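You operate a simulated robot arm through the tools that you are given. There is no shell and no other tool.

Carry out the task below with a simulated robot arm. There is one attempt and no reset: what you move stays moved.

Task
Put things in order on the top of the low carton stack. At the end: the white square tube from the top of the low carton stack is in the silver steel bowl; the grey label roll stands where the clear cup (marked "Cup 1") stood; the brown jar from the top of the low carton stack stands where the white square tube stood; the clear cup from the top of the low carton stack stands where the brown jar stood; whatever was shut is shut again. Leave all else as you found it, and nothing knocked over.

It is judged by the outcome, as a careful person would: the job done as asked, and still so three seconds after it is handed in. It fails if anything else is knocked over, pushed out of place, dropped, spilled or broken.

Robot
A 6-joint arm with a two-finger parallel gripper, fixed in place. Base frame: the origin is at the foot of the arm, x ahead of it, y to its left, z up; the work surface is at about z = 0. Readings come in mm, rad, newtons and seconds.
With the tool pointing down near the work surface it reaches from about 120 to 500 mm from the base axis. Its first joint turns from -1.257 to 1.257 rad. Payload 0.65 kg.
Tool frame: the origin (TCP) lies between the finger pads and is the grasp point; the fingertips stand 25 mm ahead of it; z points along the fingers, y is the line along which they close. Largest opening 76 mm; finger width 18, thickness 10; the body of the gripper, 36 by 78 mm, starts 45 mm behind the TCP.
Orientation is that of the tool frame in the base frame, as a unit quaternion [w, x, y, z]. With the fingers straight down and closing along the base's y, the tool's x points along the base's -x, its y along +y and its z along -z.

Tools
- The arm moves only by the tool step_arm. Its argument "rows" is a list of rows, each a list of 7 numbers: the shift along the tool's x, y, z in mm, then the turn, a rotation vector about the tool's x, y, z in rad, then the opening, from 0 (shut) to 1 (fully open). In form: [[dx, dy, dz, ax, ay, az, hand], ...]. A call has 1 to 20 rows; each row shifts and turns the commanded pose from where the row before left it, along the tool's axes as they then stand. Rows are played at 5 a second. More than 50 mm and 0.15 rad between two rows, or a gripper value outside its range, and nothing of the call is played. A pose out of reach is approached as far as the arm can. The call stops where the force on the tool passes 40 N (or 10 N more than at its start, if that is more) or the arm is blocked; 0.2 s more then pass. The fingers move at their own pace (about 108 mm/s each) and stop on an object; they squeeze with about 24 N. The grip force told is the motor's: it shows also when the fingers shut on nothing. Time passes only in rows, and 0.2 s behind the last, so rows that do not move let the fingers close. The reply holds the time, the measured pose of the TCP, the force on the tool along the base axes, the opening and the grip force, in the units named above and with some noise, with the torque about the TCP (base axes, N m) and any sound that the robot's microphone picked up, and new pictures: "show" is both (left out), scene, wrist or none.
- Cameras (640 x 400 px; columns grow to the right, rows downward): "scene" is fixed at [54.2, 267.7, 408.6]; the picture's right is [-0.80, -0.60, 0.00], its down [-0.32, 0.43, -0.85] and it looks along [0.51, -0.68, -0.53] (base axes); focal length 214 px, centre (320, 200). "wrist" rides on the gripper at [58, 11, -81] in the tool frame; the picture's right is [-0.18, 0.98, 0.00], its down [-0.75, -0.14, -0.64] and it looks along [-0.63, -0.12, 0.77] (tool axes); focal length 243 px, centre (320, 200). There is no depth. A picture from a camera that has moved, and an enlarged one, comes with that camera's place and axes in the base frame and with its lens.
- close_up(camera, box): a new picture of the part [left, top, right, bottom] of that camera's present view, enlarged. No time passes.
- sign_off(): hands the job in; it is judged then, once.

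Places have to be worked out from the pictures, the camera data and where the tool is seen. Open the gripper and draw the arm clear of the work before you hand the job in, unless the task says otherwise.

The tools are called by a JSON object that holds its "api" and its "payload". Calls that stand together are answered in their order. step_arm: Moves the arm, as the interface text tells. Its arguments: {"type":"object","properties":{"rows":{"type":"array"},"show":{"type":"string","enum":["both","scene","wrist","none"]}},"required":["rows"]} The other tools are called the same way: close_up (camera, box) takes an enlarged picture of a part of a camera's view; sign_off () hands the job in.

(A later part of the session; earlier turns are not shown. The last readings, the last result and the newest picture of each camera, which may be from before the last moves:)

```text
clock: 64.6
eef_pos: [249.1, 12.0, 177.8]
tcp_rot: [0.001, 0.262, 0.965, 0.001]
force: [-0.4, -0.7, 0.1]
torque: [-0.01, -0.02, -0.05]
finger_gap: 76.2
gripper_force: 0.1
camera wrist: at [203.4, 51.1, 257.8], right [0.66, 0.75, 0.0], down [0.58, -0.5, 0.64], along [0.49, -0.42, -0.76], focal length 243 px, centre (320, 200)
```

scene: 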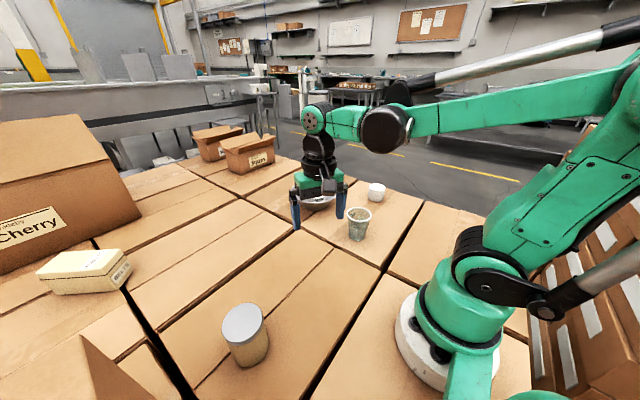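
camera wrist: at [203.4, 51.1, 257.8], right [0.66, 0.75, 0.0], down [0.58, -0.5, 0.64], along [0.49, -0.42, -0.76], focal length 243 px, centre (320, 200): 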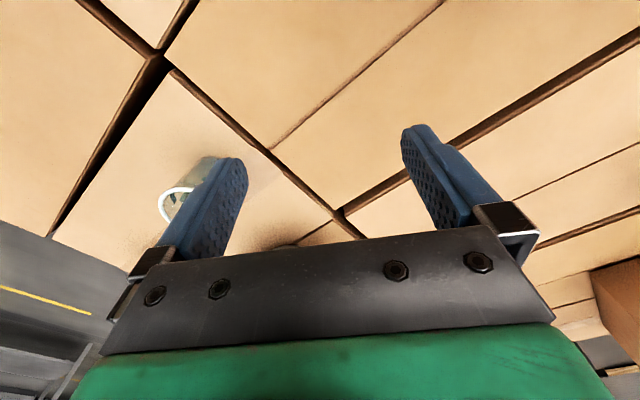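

The jar stands well where the tube was. I continue to a point above the cup.

{"api": "step_arm", "payload": {"rows": [[-17, -30, 0, 0, 0, 0, 1], [-17, -30, 0, 0, 0, 0, 1], [-17, -30, 0, 0, 0, 0, 1], [-17, -30, 0, 0, 0, 0, 1], [-17, -30, 0, 0, 0, 0, 1], [0, 0, 0, 0, 0, 0, 1]], "show": "wrist"}}

{"api": "close_up", "payload": {"camera": "wrist", "box": [275, 40, 371, 140]}}

{"api": "close_up", "payload": {"camera": "scene", "box": [205, 290, 285, 380]}}

```text
clock: 66.0
eef_pos: [244.9, -161.1, 175.6]
tcp_rot: [0.001, 0.262, 0.965, -0.001]
force: [0.9, 0.8, -1.0]
torque: [0.01, 0.01, -0.05]
finger_gap: 76.0
gripper_force: 0.1
camera wrist: at [199.4, -122.5, 257.0], right [0.65, 0.76, 0.0], down [0.58, -0.5, 0.64], along [0.49, -0.42, -0.76], focal length 243 px, centre (320, 200)
```

wrist: 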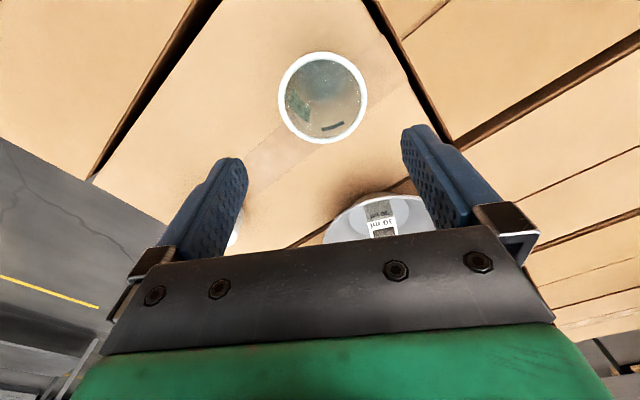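

```text
4.00 times, centred on (323, 90) of wrist
camera zoom: at [199.4, -122.5, 257.0], right [0.65, 0.76, 0.0], down [0.58, -0.5, 0.64], along [0.49, -0.42, -0.76], focal length 970 px, centre (308, 640)
```

zoom: 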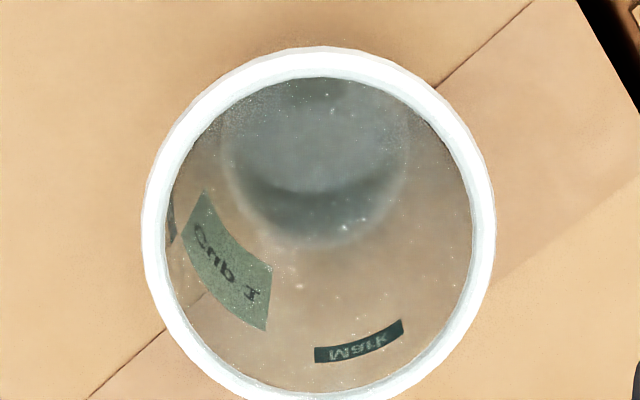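

```text
4.44 times, centred on (245, 335) of scene
camera zoom: at [54.2, 267.7, 408.6], right [-0.8, -0.6, 0.0], down [-0.32, 0.43, -0.85], along [0.51, -0.68, -0.53], focal length 953 px, centre (653, -400)
```

zoom: 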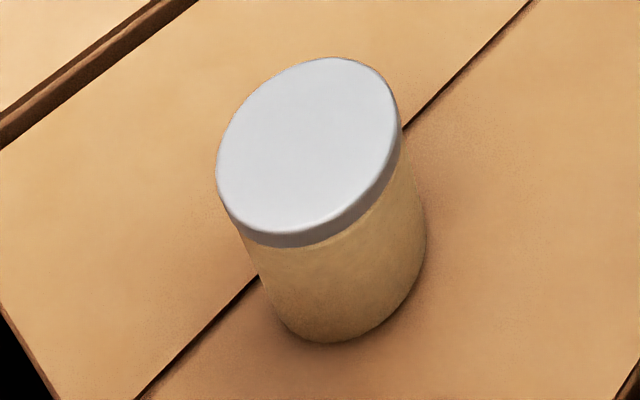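

The cup rim is centred about 2 mm off to the side; there is a liquid-like level in its bottom, so I'll keep it upright and move gently. I correct and come down to just above the rim to check.

{"api": "step_arm", "payload": {"rows": [[1.5, 2.3, 20, 0, 0, 0, 1], [0, 0, 30, 0, 0, 0, 1], [0, 0, 15, 0, 0, 0, 1], [0, 0, 0, 0, 0, 0, 1]], "show": "wrist"}}

{"api": "close_up", "payload": {"camera": "wrist", "box": [220, 60, 420, 190]}}

```text
clock: 67.0
eef_pos: [246.0, -157.4, 111.7]
tcp_rot: [0.001, 0.262, 0.965, 0.001]
force: [0.3, 0.4, -0.8]
torque: [-0.03, 0.01, 0.02]
finger_gap: 76.0
gripper_force: 0.1
camera wrist: at [201.6, -119.0, 193.2], right [0.65, 0.76, 0.0], down [0.58, -0.5, 0.64], along [0.49, -0.42, -0.76], focal length 243 px, centre (320, 200)
```

wrist: 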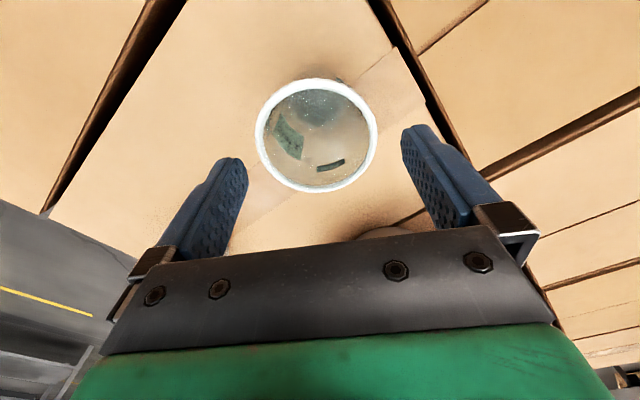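

```text
3.08 times, centred on (320, 125) of wrist
camera zoom: at [201.6, -119.0, 193.2], right [0.65, 0.76, 0.0], down [0.58, -0.5, 0.64], along [0.49, -0.42, -0.76], focal length 746 px, centre (320, 431)
```

zoom: 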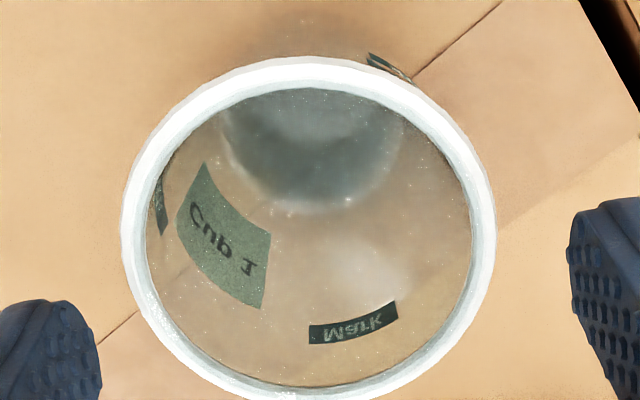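

The closer view shows the cup about 2.5 mm off to the left and slightly farther out than the tool axis. I correct, and stop with the fingertips just above the rim to verify clearance.

{"api": "step_arm", "payload": {"rows": [[-2, -2.5, 0, 0, 0, 0, 1], [0, 0, 8, 0, 0, 0, 1], [0, 0, 0, 0, 0, 0, 1]], "show": "wrist"}}

{"api": "close_up", "payload": {"camera": "wrist", "box": [220, 70, 420, 200]}}

```text
clock: 67.8
eef_pos: [246.4, -159.6, 103.0]
tcp_rot: [0.002, 0.262, 0.965, 0.001]
force: [0.5, 0.5, 0.7]
torque: [0.02, -0.01, -0.01]
finger_gap: 76.1
gripper_force: 0.0
camera wrist: at [202.1, -121.6, 184.7], right [0.65, 0.76, 0.0], down [0.58, -0.5, 0.64], along [0.49, -0.42, -0.76], focal length 243 px, centre (320, 200)
```

wrist: 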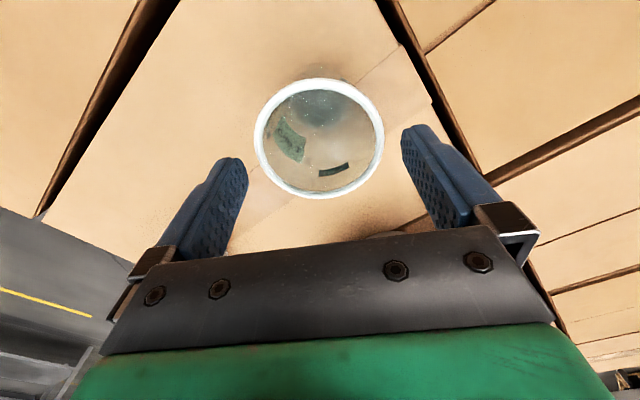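

```text
3.08 times, centred on (320, 135) of wrist
camera zoom: at [202.1, -121.6, 184.7], right [0.65, 0.76, 0.0], down [0.58, -0.5, 0.64], along [0.49, -0.42, -0.76], focal length 746 px, centre (320, 400)
```

zoom: 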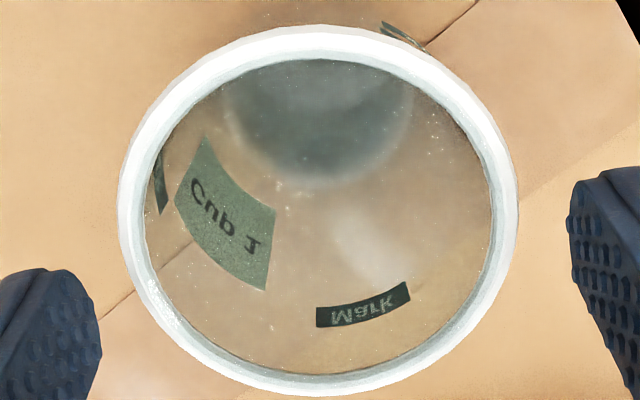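

Now only about 1 mm off. I nudge and lower around the rim to z≈62.

{"api": "step_arm", "payload": {"rows": [[-0.5, -1, 4, 0, 0, 0, 1], [0, 0, 12, 0, 0, 0, 1], [0, 0, 14, 0, 0, 0, 1], [0, 0, 11, 0, 0, 0, 1], [0, 0, 0, 0, 0, 0, 1]], "show": "both"}}

{"api": "close_up", "payload": {"camera": "wrist", "box": [180, 90, 460, 260]}}

```text
clock: 69.0
eef_pos: [246.9, -161.7, 63.1]
tcp_rot: [0.001, 0.261, 0.965, 0.0]
force: [0.1, -0.4, -0.3]
torque: [0.03, 0.01, 0.02]
finger_gap: 76.2
gripper_force: 0.0
camera wrist: at [201.5, -122.9, 144.4], right [0.65, 0.76, 0.0], down [0.58, -0.5, 0.64], along [0.49, -0.42, -0.76], focal length 243 px, centre (320, 200)
```

scene: 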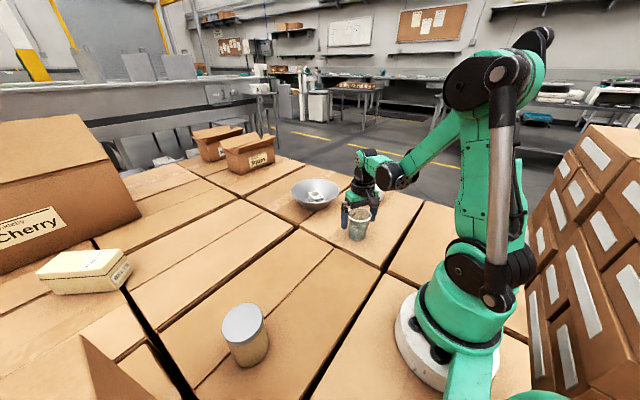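
wrist: 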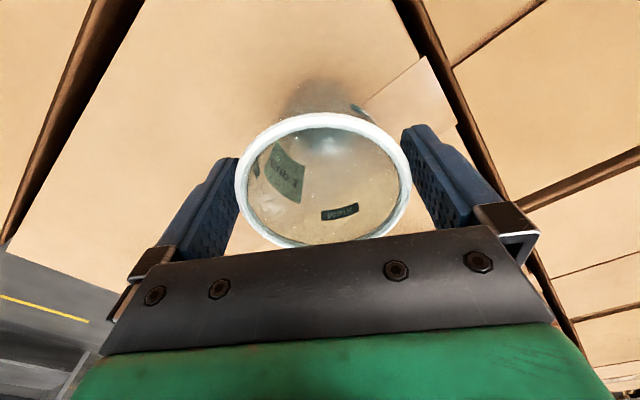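

```text
2.29 times, centred on (320, 175) of wrist
camera zoom: at [201.5, -122.9, 144.4], right [0.65, 0.76, 0.0], down [0.58, -0.5, 0.64], along [0.49, -0.42, -0.76], focal length 555 px, centre (320, 257)
```

zoom: 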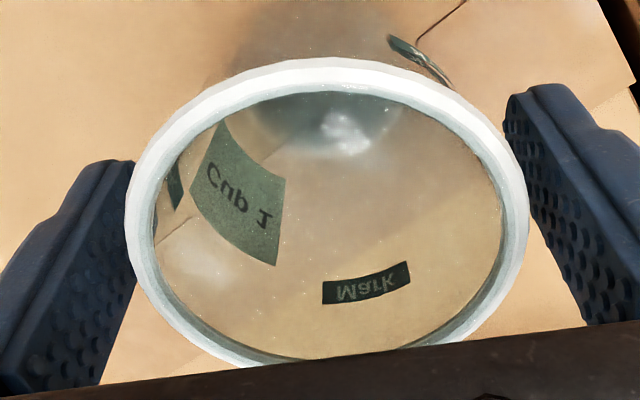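

The rim is between the fingers with no contact. I close on it.

{"api": "step_arm", "payload": {"rows": [[0, 0, 0, 0, 0, 0, 0.92], [0, 0, 0, 0, 0, 0, 0.85], [0, 0, 0, 0, 0, 0, 0.75], [0, 0, 0, 0, 0, 0, 0.7], [0, 0, 0, 0, 0, 0, 0.7]], "show": "both"}}

{"api": "close_up", "payload": {"camera": "scene", "box": [320, 160, 400, 250]}}

```text
clock: 70.2
eef_pos: [247.5, -161.8, 62.7]
tcp_rot: [0.001, 0.262, 0.965, 0.001]
force: [-0.8, 0.3, -0.3]
torque: [-0.01, 0.03, -0.03]
finger_gap: 55.8
gripper_force: 24.1
camera wrist: at [201.5, -122.9, 144.6], right [0.65, 0.76, 0.0], down [0.58, -0.5, 0.64], along [0.49, -0.42, -0.76], focal length 243 px, centre (320, 200)
```

scene: 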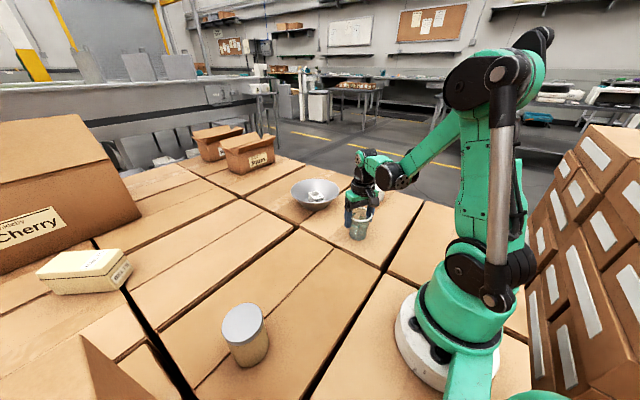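
wrist: 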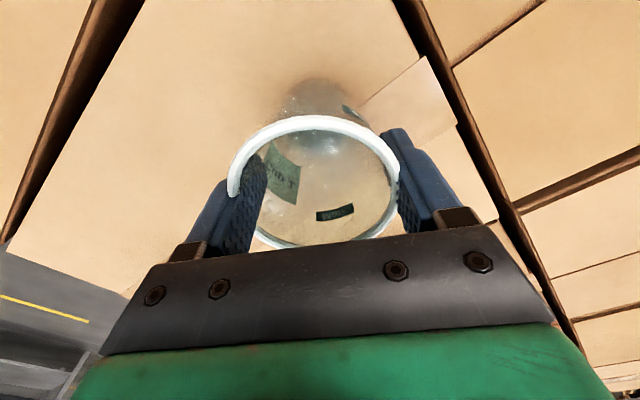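

```text
4.44 times, centred on (360, 205) of scene
camera zoom: at [54.2, 267.7, 408.6], right [-0.8, -0.6, 0.0], down [-0.32, 0.43, -0.85], along [0.51, -0.68, -0.53], focal length 953 px, centre (142, 178)
```

zoom: 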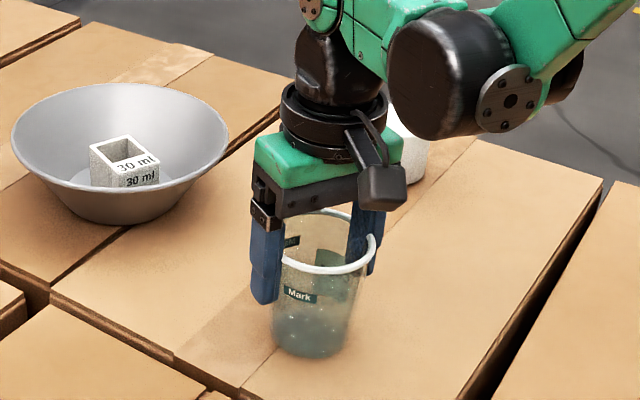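

The fingers stopped at 55.8 mm and hold the cup; it stood at about (247, -160.5). I lift slowly and check.

{"api": "step_arm", "payload": {"rows": [[0, 0, -3, 0, 0, 0, 0.7], [0, 0, -5, 0, 0, 0, 0.7], [0, 0, -8, 0, 0, 0, 0.7], [0, 0, -8, 0, 0, 0, 0.7], [0, 0, 0, 0, 0, 0, 0.7]], "show": "both"}}

{"api": "close_up", "payload": {"camera": "scene", "box": [320, 150, 400, 240]}}

```text
clock: 71.4
eef_pos: [247.4, -160.9, 86.1]
tcp_rot: [0.001, 0.261, 0.965, 0.0]
force: [-0.6, -0.3, 0.1]
torque: [0.0, 0.01, -0.02]
finger_gap: 55.9
gripper_force: 24.7
camera wrist: at [201.6, -123.2, 168.0], right [0.65, 0.76, 0.0], down [0.58, -0.5, 0.64], along [0.49, -0.42, -0.76], focal length 243 px, centre (320, 200)
```

scene: 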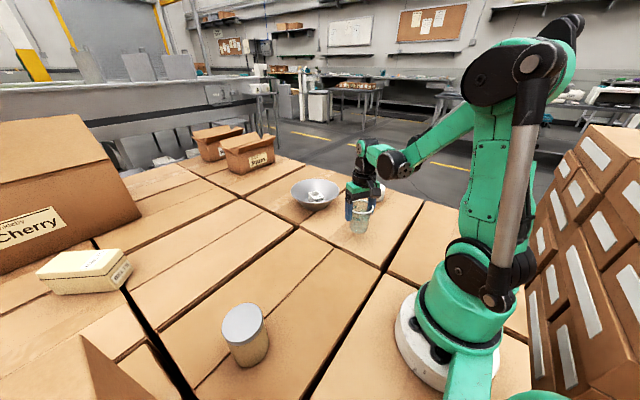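
wrist: 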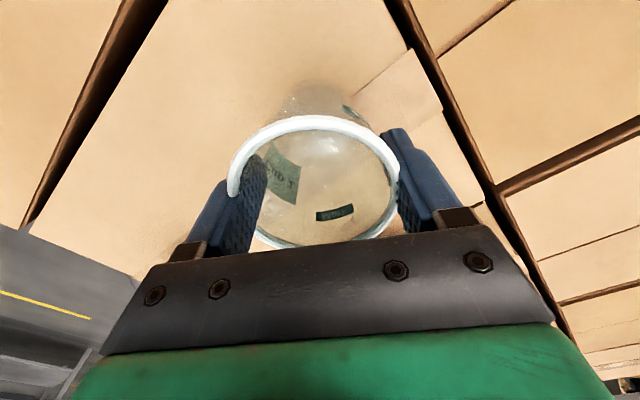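

```text
4.44 times, centred on (360, 195) of scene
camera zoom: at [54.2, 267.7, 408.6], right [-0.8, -0.6, 0.0], down [-0.32, 0.43, -0.85], along [0.51, -0.68, -0.53], focal length 953 px, centre (142, 222)
```

zoom: 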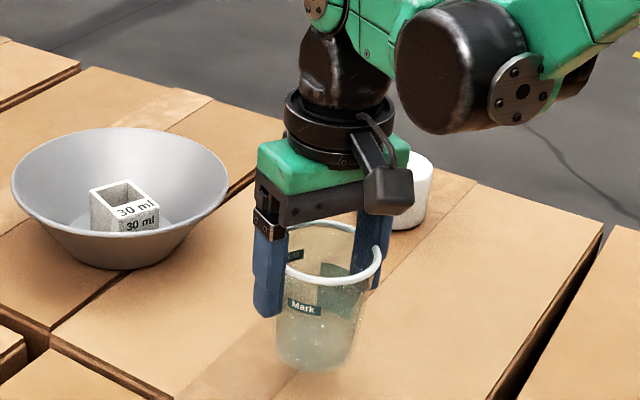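

The cup is held upright and is empty-looking. I raise it a bit more and carry it gently to the jar's old place (189.5, -300).

{"api": "step_arm", "payload": {"rows": [[0, 0, -15, 0, 0, 0, 0.7], [0, 0, -20, 0, 0, 0, 0.7], [-2, -15, 0, 0, 0, 0, 0.7], [-3.5, -25, 0, 0, 0, 0, 0.7], [-3.5, -25, 0, 0, 0, 0, 0.7], [-3.5, -25, 0, 0, 0, 0, 0.7], [-3.5, -25, 0, 0, 0, 0, 0.7], [-3, -20, 0, 0, 0, 0, 0.7], [-1.6, -14, 0, 0, 0, 0, 0.7], [0, 0, 0, 0, 0, 0.1, 0.7], [0, 0, 0, 0, 0, 0.15, 0.7], [0, 0, 0, 0, 0, 0.15, 0.7], [0, 0, 0, 0, 0, 0, 0.7]], "show": "both"}}

```text
clock: 74.2
eef_pos: [189.4, -299.4, 121.6]
tcp_rot: [0.002, 0.449, 0.893, 0.001]
force: [-0.1, 0.0, -0.1]
torque: [0.0, -0.01, -0.02]
finger_gap: 56.0
gripper_force: 24.0
camera wrist: at [162.6, -247.0, 202.8], right [0.9, 0.44, 0.0], down [0.33, -0.69, 0.64], along [0.28, -0.58, -0.77], focal length 243 px, centre (320, 200)
```

scene: 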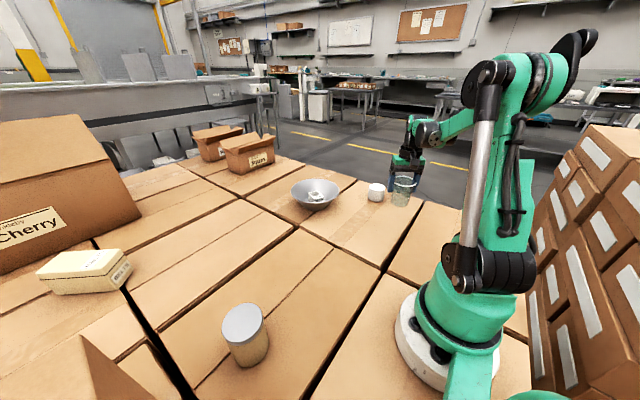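
wrist: 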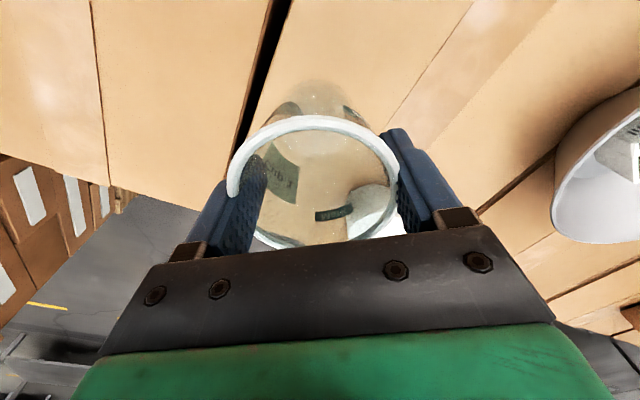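

Directly over the jar's old place. I lower to a few mm above the surface, then ease down.

{"api": "step_arm", "payload": {"rows": [[0, -0.5, 15, 0, 0, 0, 0.7], [0, 0, 18, 0, 0, 0, 0.7], [0, 0, 14, 0, 0, 0, 0.7], [0, 0, 7, 0, 0, 0, 0.7], [0, 0, 2, 0, 0, 0, 0.7], [0, 0, 0, 0, 0, 0, 0.7]], "show": "none"}}

{"api": "step_arm", "payload": {"rows": [[0, 0, 1, 0, 0, 0, 0.7], [0, 0, 0.7, 0, 0, 0, 0.7]], "show": "none"}}

```text
clock: 75.6
eef_pos: [188.6, -299.6, 65.6]
tcp_rot: [0.002, 0.448, 0.894, 0.002]
force: [-0.5, 0.0, 0.0]
torque: [-0.04, 0.03, -0.02]
finger_gap: 56.0
gripper_force: 23.5
```

```text
clock: 76.2
eef_pos: [188.5, -300.6, 64.3]
tcp_rot: [0.003, 0.448, 0.894, 0.001]
force: [0.2, 0.9, -1.1]
torque: [0.03, 0.01, 0.01]
finger_gap: 55.8
gripper_force: 24.0
```

{"api": "step_arm", "payload": {"rows": [[0, 0, 0.6, 0, 0, 0, 0.7], [0, 0, 0, 0, 0, 0, 0.7]], "show": "none"}}

```text
clock: 76.8
eef_pos: [188.6, -300.7, 63.6]
tcp_rot: [0.002, 0.448, 0.894, 0.001]
force: [0.3, 0.0, -0.5]
torque: [-0.03, -0.02, -0.02]
finger_gap: 55.8
gripper_force: 24.0
```

No contact yet at z≈63.6 (it was gripped at about 62.8). I continue down in half-millimetre steps.

{"api": "step_arm", "payload": {"rows": [[0, 0, 0.5, 0, 0, 0, 0.7], [0, 0, 0, 0, 0, 0, 0.7]], "show": "none"}}

{"api": "step_arm", "payload": {"rows": [[0, 0, 0.4, 0, 0, 0, 0.7], [0, 0, 0, 0, 0, 0, 0.7]], "show": "both"}}

```text
clock: 77.4
eef_pos: [188.8, -301.2, 64.0]
tcp_rot: [0.0, 0.448, 0.894, 0.002]
force: [-1.5, 1.6, 12.9]
torque: [0.1, 0.07, 0.03]
finger_gap: 55.7
gripper_force: 24.1
```

```text
clock: 78.0
eef_pos: [187.9, -301.0, 63.3]
tcp_rot: [0.001, 0.448, 0.894, 0.002]
force: [-2.3, 0.5, 20.1]
torque: [0.06, -0.09, 0.02]
finger_gap: 55.6
gripper_force: 24.2
camera wrist: at [162.1, -247.5, 144.0], right [0.9, 0.44, 0.0], down [0.34, -0.69, 0.64], along [0.29, -0.58, -0.77], focal length 243 px, centre (320, 200)
```

scene: 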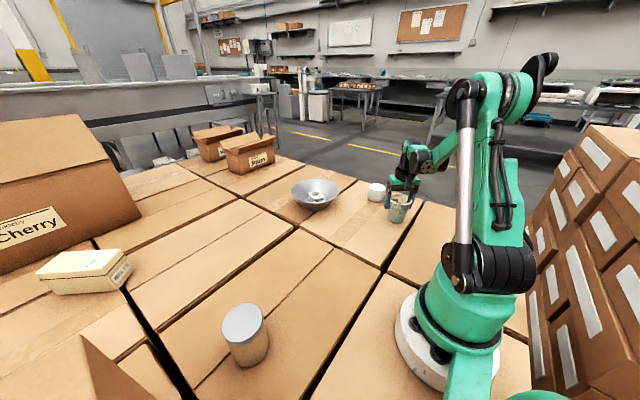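
wrist: 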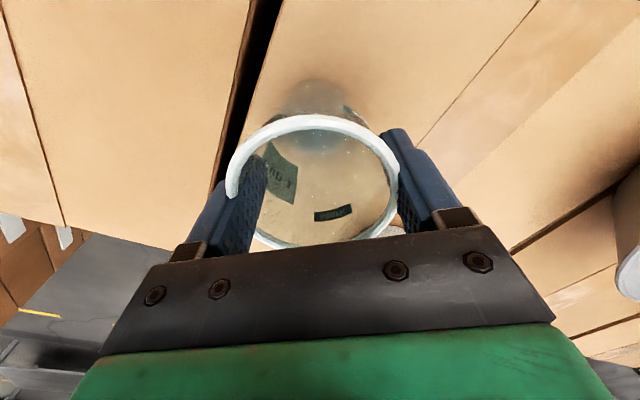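

Cup is on the surface (20 N). I back off to unload, then open.

{"api": "step_arm", "payload": {"rows": [[0, 0, -0.8, 0, 0, 0, 0.7], [0, 0, 0, 0, 0, 0, 0.7]], "show": "none"}}

{"api": "step_arm", "payload": {"rows": [[0, 0, 0, 0, 0, 0, 0.85], [0, 0, 0, 0, 0, 0, 1], [0, 0, 0, 0, 0, 0, 1], [0, 0, 0, 0, 0, 0, 1]], "show": "both"}}

```text
clock: 78.6
eef_pos: [190.4, -300.1, 63.9]
tcp_rot: [0.002, 0.448, 0.894, 0.001]
force: [0.3, 0.2, -0.6]
torque: [0.0, 0.0, -0.03]
finger_gap: 55.7
gripper_force: 24.2
```

```text
clock: 79.6
eef_pos: [189.5, -301.4, 63.1]
tcp_rot: [0.002, 0.448, 0.894, 0.001]
force: [0.3, -0.5, -0.2]
torque: [-0.01, 0.0, -0.02]
finger_gap: 76.0
gripper_force: 0.0
camera wrist: at [161.9, -247.6, 144.7], right [0.9, 0.44, 0.0], down [0.34, -0.69, 0.64], along [0.29, -0.58, -0.77], focal length 243 px, centre (320, 200)
```

scene: 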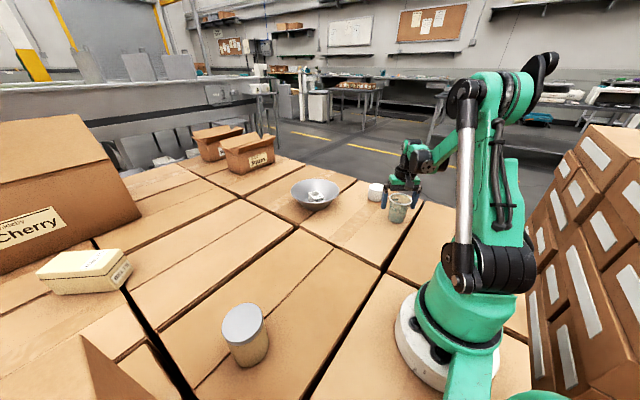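
wrist: 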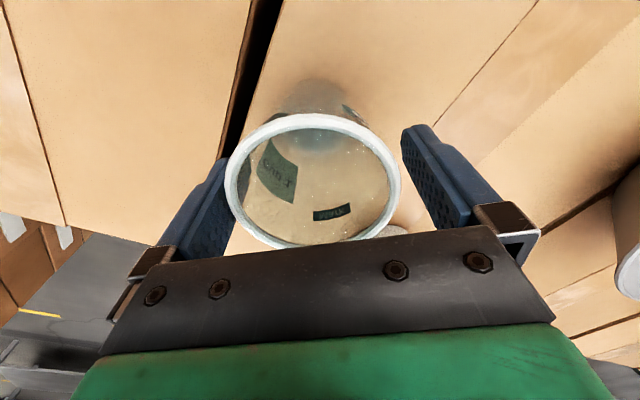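

The cup stands, but the view shows the rim sits about 4 mm towards the left finger. Before rising I centre the open gripper on it so nothing catches.

{"api": "step_arm", "payload": {"rows": [[0, -2, 0, 0, 0, 0, 1], [0, -1.5, 0, 0, 0, 0, 1], [0, 0, 0, 0, 0, 0, 1]], "show": "wrist"}}

{"api": "close_up", "payload": {"camera": "wrist", "box": [180, 90, 460, 260]}}

```text
clock: 80.4
eef_pos: [186.0, -303.1, 64.5]
tcp_rot: [0.002, 0.447, 0.895, 0.001]
force: [0.0, 0.5, -0.1]
torque: [0.0, -0.02, -0.01]
finger_gap: 76.1
gripper_force: 0.1
camera wrist: at [158.9, -249.3, 144.7], right [0.9, 0.44, 0.0], down [0.34, -0.69, 0.64], along [0.29, -0.58, -0.77], focal length 243 px, centre (320, 200)
```

wrist: 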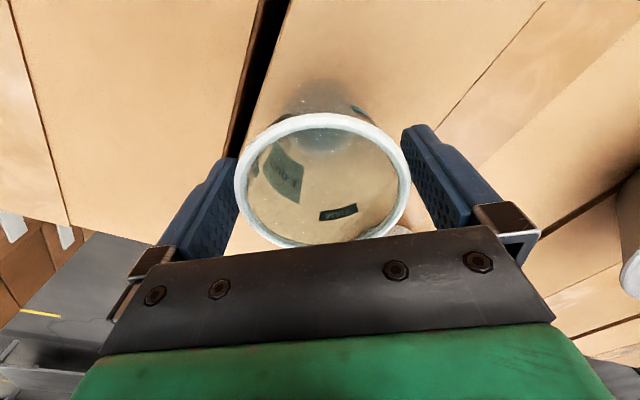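

```text
2.29 times, centred on (320, 175) of wrist
camera zoom: at [158.9, -249.3, 144.7], right [0.9, 0.44, 0.0], down [0.34, -0.69, 0.64], along [0.29, -0.58, -0.77], focal length 555 px, centre (320, 257)
```

zoom: 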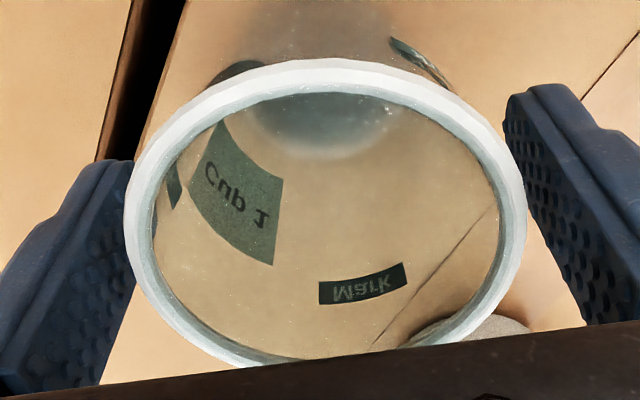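

Centred again with even gaps; the cup stands at about (186.5, -302.5), within ~4 mm of the jar's old spot. I rise straight up.

{"api": "step_arm", "payload": {"rows": [[0, 0, -6, 0, 0, 0, 1], [0, 0, -12, 0, 0, 0, 1], [0, 0, -20, 0, 0, 0, 1], [0, 0, -30, 0, 0, 0, 1], [0, 0, -35, 0, 0, 0, 1], [0, 0, 0, 0, 0, 0, 1]], "show": "both"}}

{"api": "close_up", "payload": {"camera": "wrist", "box": [270, 40, 382, 145]}}

{"api": "close_up", "payload": {"camera": "wrist", "box": [335, 135, 435, 225]}}

```text
clock: 81.8
eef_pos: [185.3, -299.8, 168.5]
tcp_rot: [0.001, 0.448, 0.894, 0.001]
force: [0.1, -0.2, -0.1]
torque: [-0.01, 0.0, 0.0]
finger_gap: 75.8
gripper_force: 0.1
camera wrist: at [159.3, -247.8, 248.0], right [0.9, 0.44, 0.0], down [0.34, -0.69, 0.64], along [0.29, -0.58, -0.77], focal length 243 px, centre (320, 200)
```

scene: 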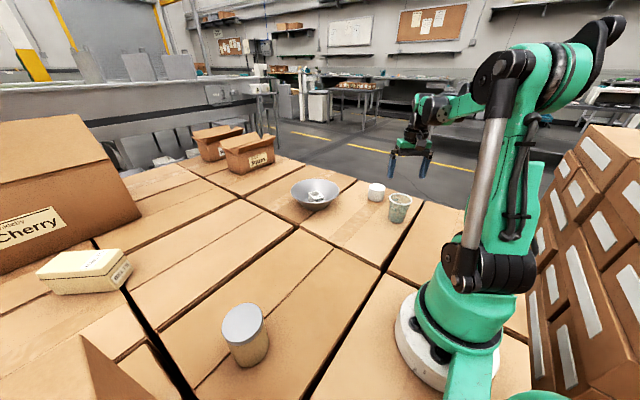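
wrist: 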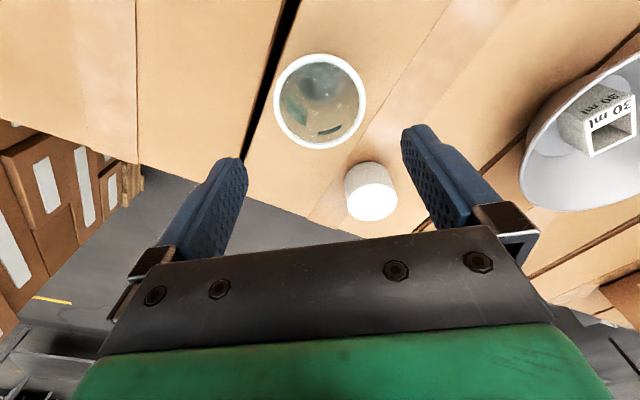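

```text
3.81 times, centred on (326, 92) of wrist
camera zoom: at [159.3, -247.8, 248.0], right [0.9, 0.44, 0.0], down [0.34, -0.69, 0.64], along [0.29, -0.58, -0.77], focal length 924 px, centre (297, 610)
```

zoom: 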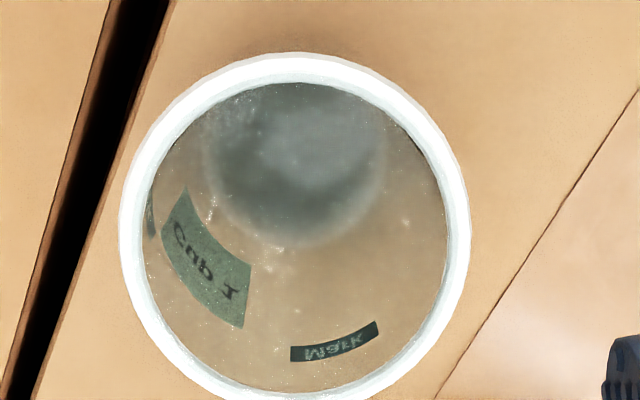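

```text
4.44 times, centred on (385, 180) of wrist
camera zoom: at [159.3, -247.8, 248.0], right [0.9, 0.44, 0.0], down [0.34, -0.69, 0.64], along [0.29, -0.58, -0.77], focal length 1078 px, centre (31, 289)
```

zoom: 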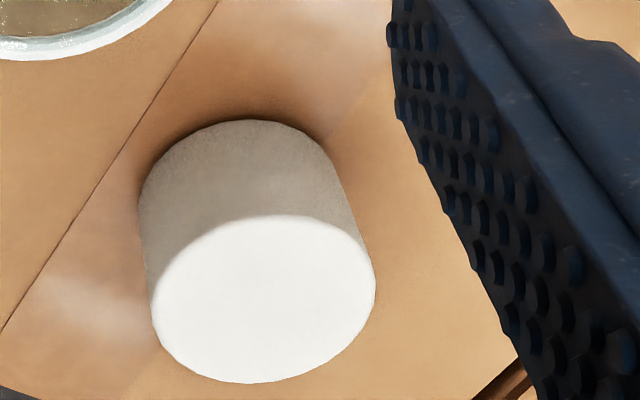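

The cup is in place. The cylinder's top centre computes to about (290.5, -381). I move above it, descending to z≈110 as I reach out.

{"api": "step_arm", "payload": {"rows": [[-25, 7, 6, 0, 0, 0, 1], [-25, 7, 10, 0, 0, 0, 1], [-25, 7, 14, 0, 0, 0, 1], [-25, 7, 14, 0, 0, 0, 1], [-25, 8, 14, 0, 0, 0, 1], [0, 0, 0, 0, 0, 0, 1]], "show": "both"}}

{"api": "close_up", "payload": {"camera": "wrist", "box": [240, 60, 400, 180]}}

```text
clock: 83.2
eef_pos: [289.3, -380.6, 109.7]
tcp_rot: [0.001, 0.448, 0.894, 0.002]
force: [-0.4, -0.5, 0.4]
torque: [-0.01, 0.01, -0.04]
finger_gap: 76.2
gripper_force: 0.1
camera wrist: at [263.1, -327.5, 190.1], right [0.9, 0.44, 0.0], down [0.34, -0.69, 0.64], along [0.29, -0.58, -0.77], focal length 243 px, centre (320, 200)
```

scene: 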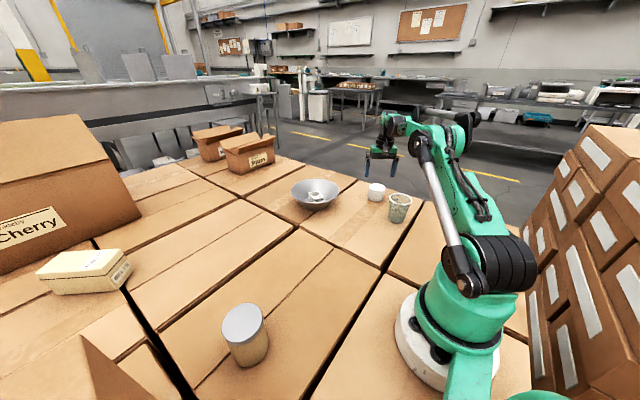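
wrist: 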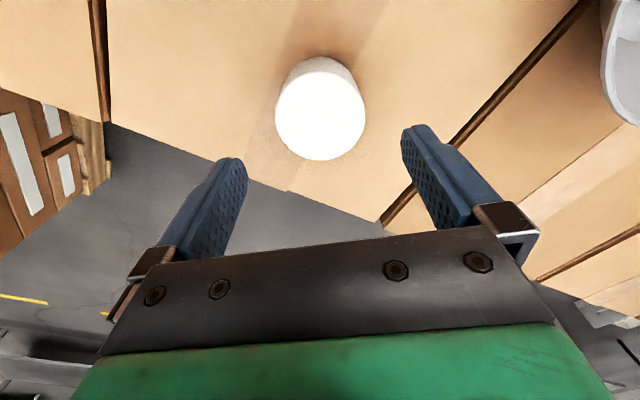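

```text
3.33 times, centred on (320, 120) of wrist
camera zoom: at [263.1, -327.5, 190.1], right [0.9, 0.44, 0.0], down [0.34, -0.69, 0.64], along [0.29, -0.58, -0.77], focal length 809 px, centre (320, 467)
```

zoom: 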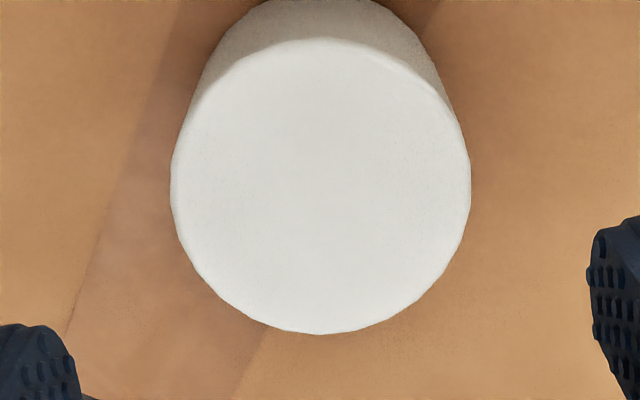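

Well centred (diameter ≈57 mm; in the gripper's shade it looks light grey, which fits the label roll). I descend to z≈31.

{"api": "step_arm", "payload": {"rows": [[-1.2, 0, 20, 0, 0, 0, 1], [0, 0, 25, 0, 0, 0, 1], [0, 0, 18, 0, 0, 0, 1], [0, 0, 10, 0, 0, 0, 1], [0, 0, 5, 0, 0, 0, 1], [0, 0, 0, 0, 0, 0, 1]], "show": "both"}}

```text
clock: 84.6
eef_pos: [289.6, -383.1, 30.6]
tcp_rot: [0.002, 0.448, 0.894, 0.001]
force: [0.2, -0.9, 0.6]
torque: [0.05, 0.01, 0.01]
finger_gap: 76.1
gripper_force: 0.0
camera wrist: at [263.6, -329.6, 111.4], right [0.9, 0.44, 0.0], down [0.34, -0.69, 0.64], along [0.29, -0.58, -0.77], focal length 243 px, centre (320, 200)
```

scene: 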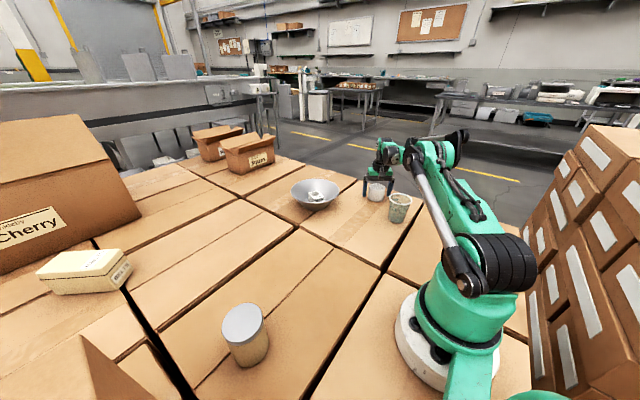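
wrist: 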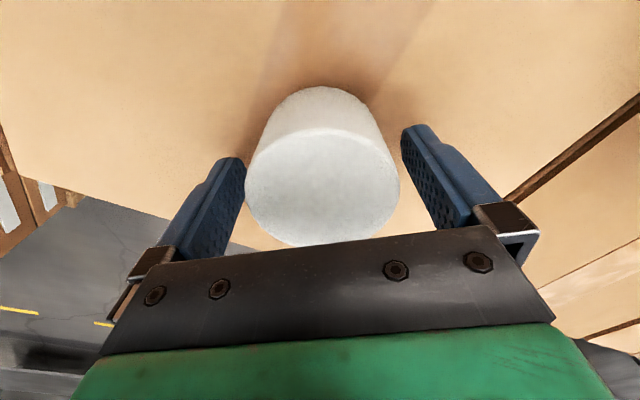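

{"api": "close_up", "payload": {"camera": "wrist", "box": [230, 70, 420, 255]}}

```text
2.16 times, centred on (325, 162) of wrist
camera zoom: at [263.6, -329.6, 111.4], right [0.9, 0.44, 0.0], down [0.34, -0.69, 0.64], along [0.29, -0.58, -0.77], focal length 525 px, centre (309, 281)
```

zoom: 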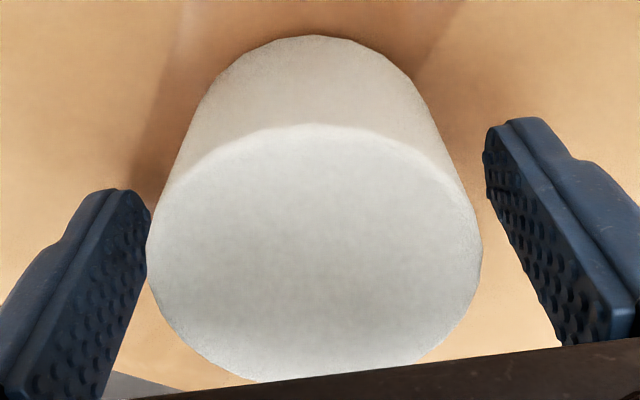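

It now clearly shows a light-grey, paper-like surface; it's centred between the fingers. I close on it.

{"api": "step_arm", "payload": {"rows": [[0, 0, 0, 0, 0, 0, 0.85], [0, 0, 0, 0, 0, 0, 0.7], [0, 0, 0, 0, 0, 0, 0.6], [0, 0, 0, 0, 0, 0, 0.6]], "show": "wrist"}}

```text
clock: 85.6
eef_pos: [290.9, -382.9, 32.3]
tcp_rot: [0.002, 0.447, 0.895, 0.001]
force: [0.8, 0.3, -0.4]
torque: [-0.02, 0.01, -0.03]
finger_gap: 55.0
gripper_force: 24.1
camera wrist: at [263.6, -329.6, 111.5], right [0.9, 0.44, 0.0], down [0.34, -0.69, 0.64], along [0.29, -0.58, -0.77], focal length 243 px, centre (320, 200)
```

wrist: 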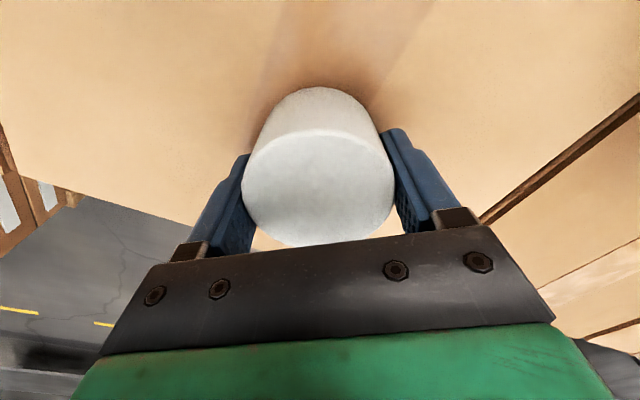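

Gripped at 55 mm. I lift it gently and check.

{"api": "step_arm", "payload": {"rows": [[0, 0, -4, 0, 0, 0, 0.6], [0, 0, -8, 0, 0, 0, 0.6], [0, 0, -12, 0, 0, 0, 0.6], [0, 0, 0, 0, 0, 0, 0.6]], "show": "both"}}

{"api": "close_up", "payload": {"camera": "scene", "box": [335, 150, 425, 240]}}

```text
clock: 86.6
eef_pos: [291.1, -381.7, 54.2]
tcp_rot: [0.002, 0.448, 0.894, 0.001]
force: [-0.2, 0.1, -0.9]
torque: [0.03, -0.01, 0.01]
finger_gap: 55.0
gripper_force: 24.1
camera wrist: at [263.9, -329.1, 135.7], right [0.9, 0.44, 0.0], down [0.34, -0.69, 0.64], along [0.29, -0.58, -0.77], focal length 243 px, centre (320, 200)
```

scene: 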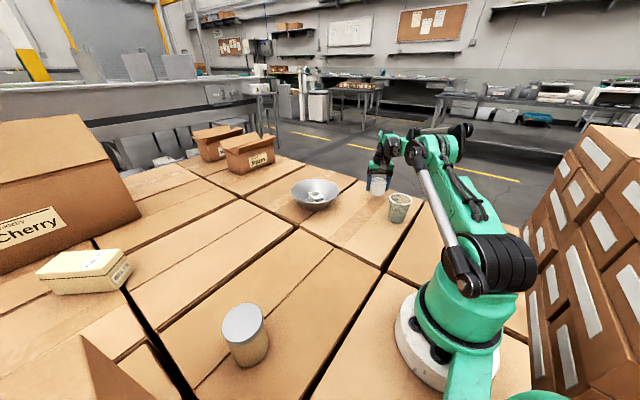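
wrist: 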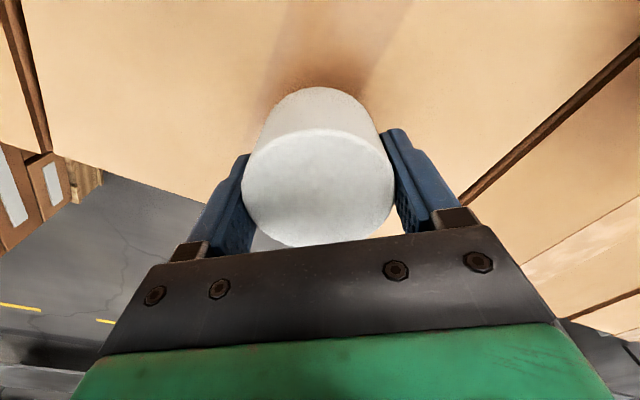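

```text
4.44 times, centred on (380, 195) of scene
camera zoom: at [54.2, 267.7, 408.6], right [-0.8, -0.6, 0.0], down [-0.32, 0.43, -0.85], along [0.51, -0.68, -0.53], focal length 953 px, centre (53, 222)
```

zoom: 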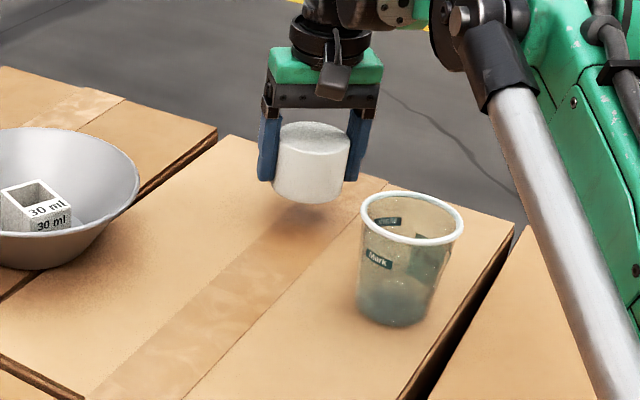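

Roll is held firmly. I raise it to about z = 125 and carry it to the cup's original place (246.7, -160.5), passing between cup and bowl.

{"api": "step_arm", "payload": {"rows": [[0, 0, -20, 0, 0, 0, 0.6], [5, 2, -30, 0, 0, 0, 0.6], [15, 8, -20, 0, 0, 0, 0.6], [27, 13, 0, 0, 0, 0, 0.6], [29, 14, 0, 0, 0, 0, 0.6], [29, 14, 0, 0, 0, 0, 0.6], [29, 14, 0, 0, 0, 0, 0.6], [29, 14, 0, 0, 0, 0, 0.6], [25, 12, 0, 0, 0, 0, 0.6], [15, 7, 0, 0, 0, 0, 0.6], [0, 0, 0, 0, 0, 0, 0.6]], "show": "both"}}

```text
clock: 89.0
eef_pos: [246.1, -160.9, 123.1]
tcp_rot: [0.002, 0.447, 0.894, 0.001]
force: [-0.5, 0.6, -0.6]
torque: [0.03, 0.02, -0.01]
finger_gap: 55.2
gripper_force: 23.9
camera wrist: at [219.2, -108.5, 205.1], right [0.9, 0.44, 0.0], down [0.34, -0.69, 0.64], along [0.29, -0.58, -0.77], focal length 243 px, centre (320, 200)
```

scene: 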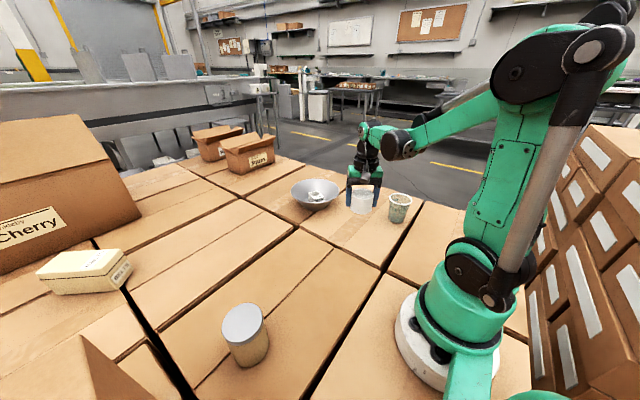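
wrist: 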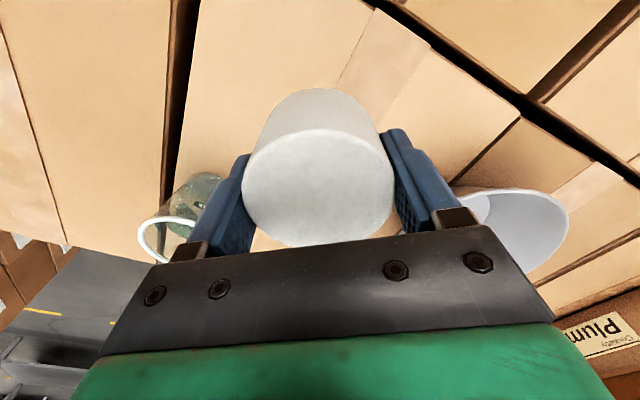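

Over the spot. I lower to just above the surface, then ease down by small steps.

{"api": "step_arm", "payload": {"rows": [[0, 1.5, 20, 0, 0, 0, 0.6], [0, 0, 25, 0, 0, 0, 0.6], [0, 0, 22, 0, 0, 0, 0.6], [0, 0, 14, 0, 0, 0, 0.6], [0, 0, 6, 0, 0, 0, 0.6], [0, 0, 0, 0, 0, 0, 0.6]], "show": "both"}}

{"api": "step_arm", "payload": {"rows": [[0, 0, 1.5, 0, 0, 0, 0.6], [0, 0, 1, 0, 0, 0, 0.6]], "show": "none"}}

```text
clock: 90.4
eef_pos: [247.9, -159.1, 37.0]
tcp_rot: [0.0, 0.447, 0.894, 0.002]
force: [0.1, 0.4, -0.6]
torque: [-0.03, 0.04, 0.01]
finger_gap: 55.0
gripper_force: 24.1
camera wrist: at [221.3, -105.9, 119.0], right [0.9, 0.44, 0.0], down [0.34, -0.69, 0.64], along [0.29, -0.58, -0.77], focal length 243 px, centre (320, 200)
```

scene: 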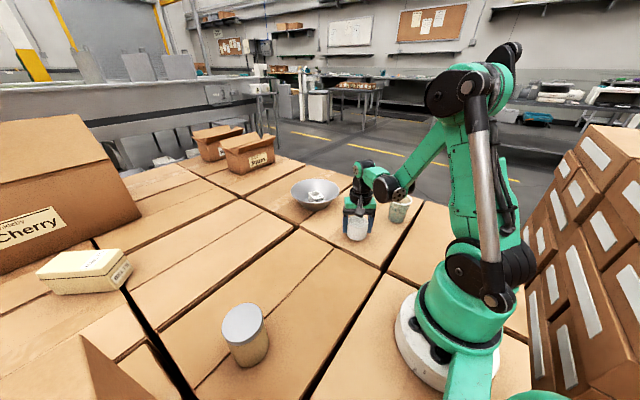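
wrist: 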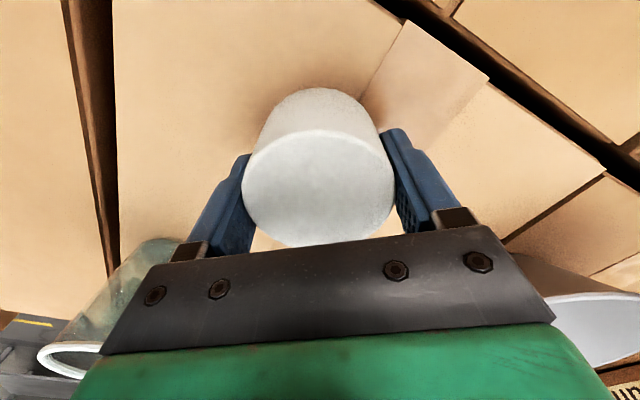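

```text
clock: 91.0
eef_pos: [247.6, -159.7, 36.6]
tcp_rot: [0.002, 0.447, 0.894, 0.001]
force: [-0.4, -0.3, -0.4]
torque: [-0.03, 0.01, 0.0]
finger_gap: 55.2
gripper_force: 24.4
```

{"api": "step_arm", "payload": {"rows": [[0, 0, 1, 0, 0, 0, 0.6], [0, 0, 0, 0, 0, 0, 0.6]], "show": "none"}}

```text
clock: 91.6
eef_pos: [248.5, -159.3, 34.5]
tcp_rot: [0.001, 0.447, 0.895, 0.002]
force: [0.3, 0.0, -0.4]
torque: [0.0, -0.02, 0.0]
finger_gap: 55.5
gripper_force: 24.0
```

Still in the air at z≈34.5 (it was gripped at about 31.5); I keep lowering a millimetre at a time.

{"api": "step_arm", "payload": {"rows": [[0, 0, 1, 0, 0, 0, 0.6], [0, 0, 0, 0, 0, 0, 0.6]], "show": "none"}}

{"api": "step_arm", "payload": {"rows": [[0, 0, 0.7, 0, 0, 0, 0.6], [0, 0, 0, 0, 0, 0, 0.6]], "show": "none"}}

```text
clock: 92.2
eef_pos: [247.8, -159.3, 33.5]
tcp_rot: [0.001, 0.448, 0.894, 0.001]
force: [-1.0, -0.8, -0.7]
torque: [-0.03, 0.04, 0.01]
finger_gap: 55.6
gripper_force: 24.3
```

```text
clock: 92.8
eef_pos: [247.3, -160.7, 32.1]
tcp_rot: [0.002, 0.447, 0.894, 0.001]
force: [0.8, -0.2, -1.0]
torque: [0.01, 0.04, 0.01]
finger_gap: 55.1
gripper_force: 24.1
```

{"api": "step_arm", "payload": {"rows": [[0, 0, 0.5, 0, 0, 0, 0.6], [0, 0, 0, 0, 0, 0, 0.6]], "show": "none"}}

```text
clock: 93.4
eef_pos: [248.4, -160.7, 31.8]
tcp_rot: [0.002, 0.447, 0.894, 0.001]
force: [0.2, 0.7, -0.3]
torque: [-0.01, -0.01, 0.02]
finger_gap: 55.1
gripper_force: 24.5
```

No contact yet; another half millimetre.

{"api": "step_arm", "payload": {"rows": [[0, 0, 0.5, 0, 0, 0, 0.6], [0, 0, 0, 0, 0, 0, 0.6]], "show": "none"}}

```text
clock: 94.0
eef_pos: [248.7, -159.8, 30.9]
tcp_rot: [0.001, 0.448, 0.894, 0.002]
force: [0.2, 0.5, -1.0]
torque: [0.01, -0.02, -0.01]
finger_gap: 55.0
gripper_force: 23.7
```

{"api": "step_arm", "payload": {"rows": [[0, 0, 0.5, 0, 0, 0, 0.6], [0, 0, 0, 0, 0, 0, 0.6]], "show": "both"}}

{"api": "close_up", "payload": {"camera": "scene", "box": [320, 170, 410, 260]}}

```text
clock: 94.6
eef_pos: [248.5, -160.2, 31.5]
tcp_rot: [0.002, 0.448, 0.894, 0.001]
force: [-0.2, 0.4, -0.3]
torque: [0.01, -0.02, 0.0]
finger_gap: 55.2
gripper_force: 23.8
camera wrist: at [221.5, -106.9, 111.9], right [0.9, 0.44, 0.0], down [0.34, -0.69, 0.64], along [0.29, -0.58, -0.77], focal length 243 px, centre (320, 200)
```

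scene: 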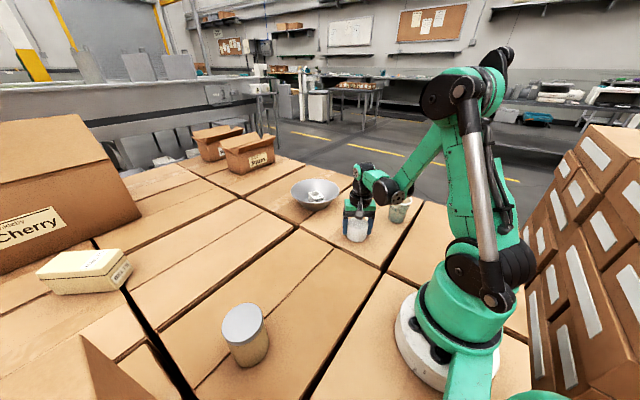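
wrist: 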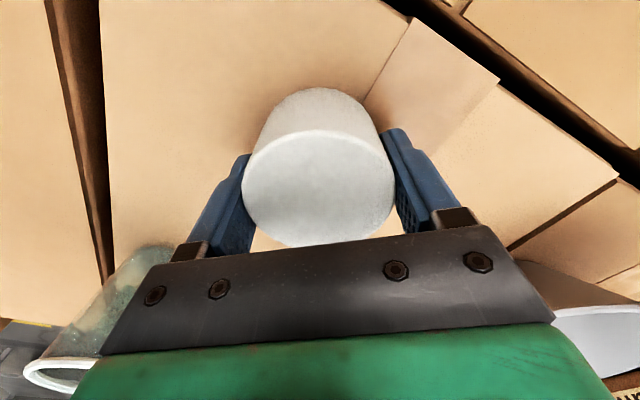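

```text
4.44 times, centred on (365, 215) of scene
camera zoom: at [54.2, 267.7, 408.6], right [-0.8, -0.6, 0.0], down [-0.32, 0.43, -0.85], along [0.51, -0.68, -0.53], focal length 953 px, centre (120, 133)
```

zoom: 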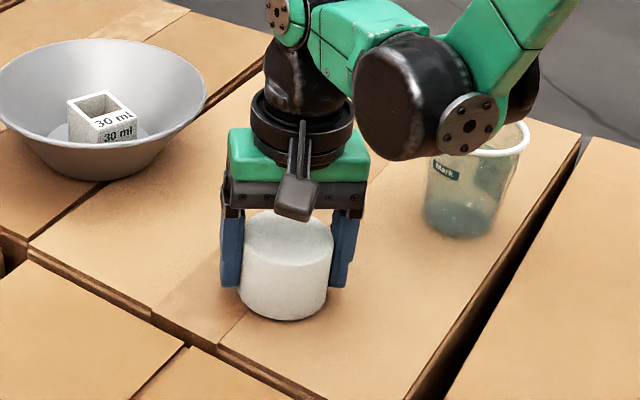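

Nearly touching; I go on with 0.5 mm steps watching the force.

{"api": "step_arm", "payload": {"rows": [[0, 0, 0.5, 0, 0, 0, 0.6], [0, 0, 0, 0, 0, 0, 0.6]], "show": "none"}}

```text
clock: 95.2
eef_pos: [248.2, -160.3, 29.9]
tcp_rot: [0.0, 0.448, 0.894, 0.0]
force: [-1.0, -1.9, 25.0]
torque: [-0.03, 0.2, -0.05]
finger_gap: 55.2
gripper_force: 24.3
```

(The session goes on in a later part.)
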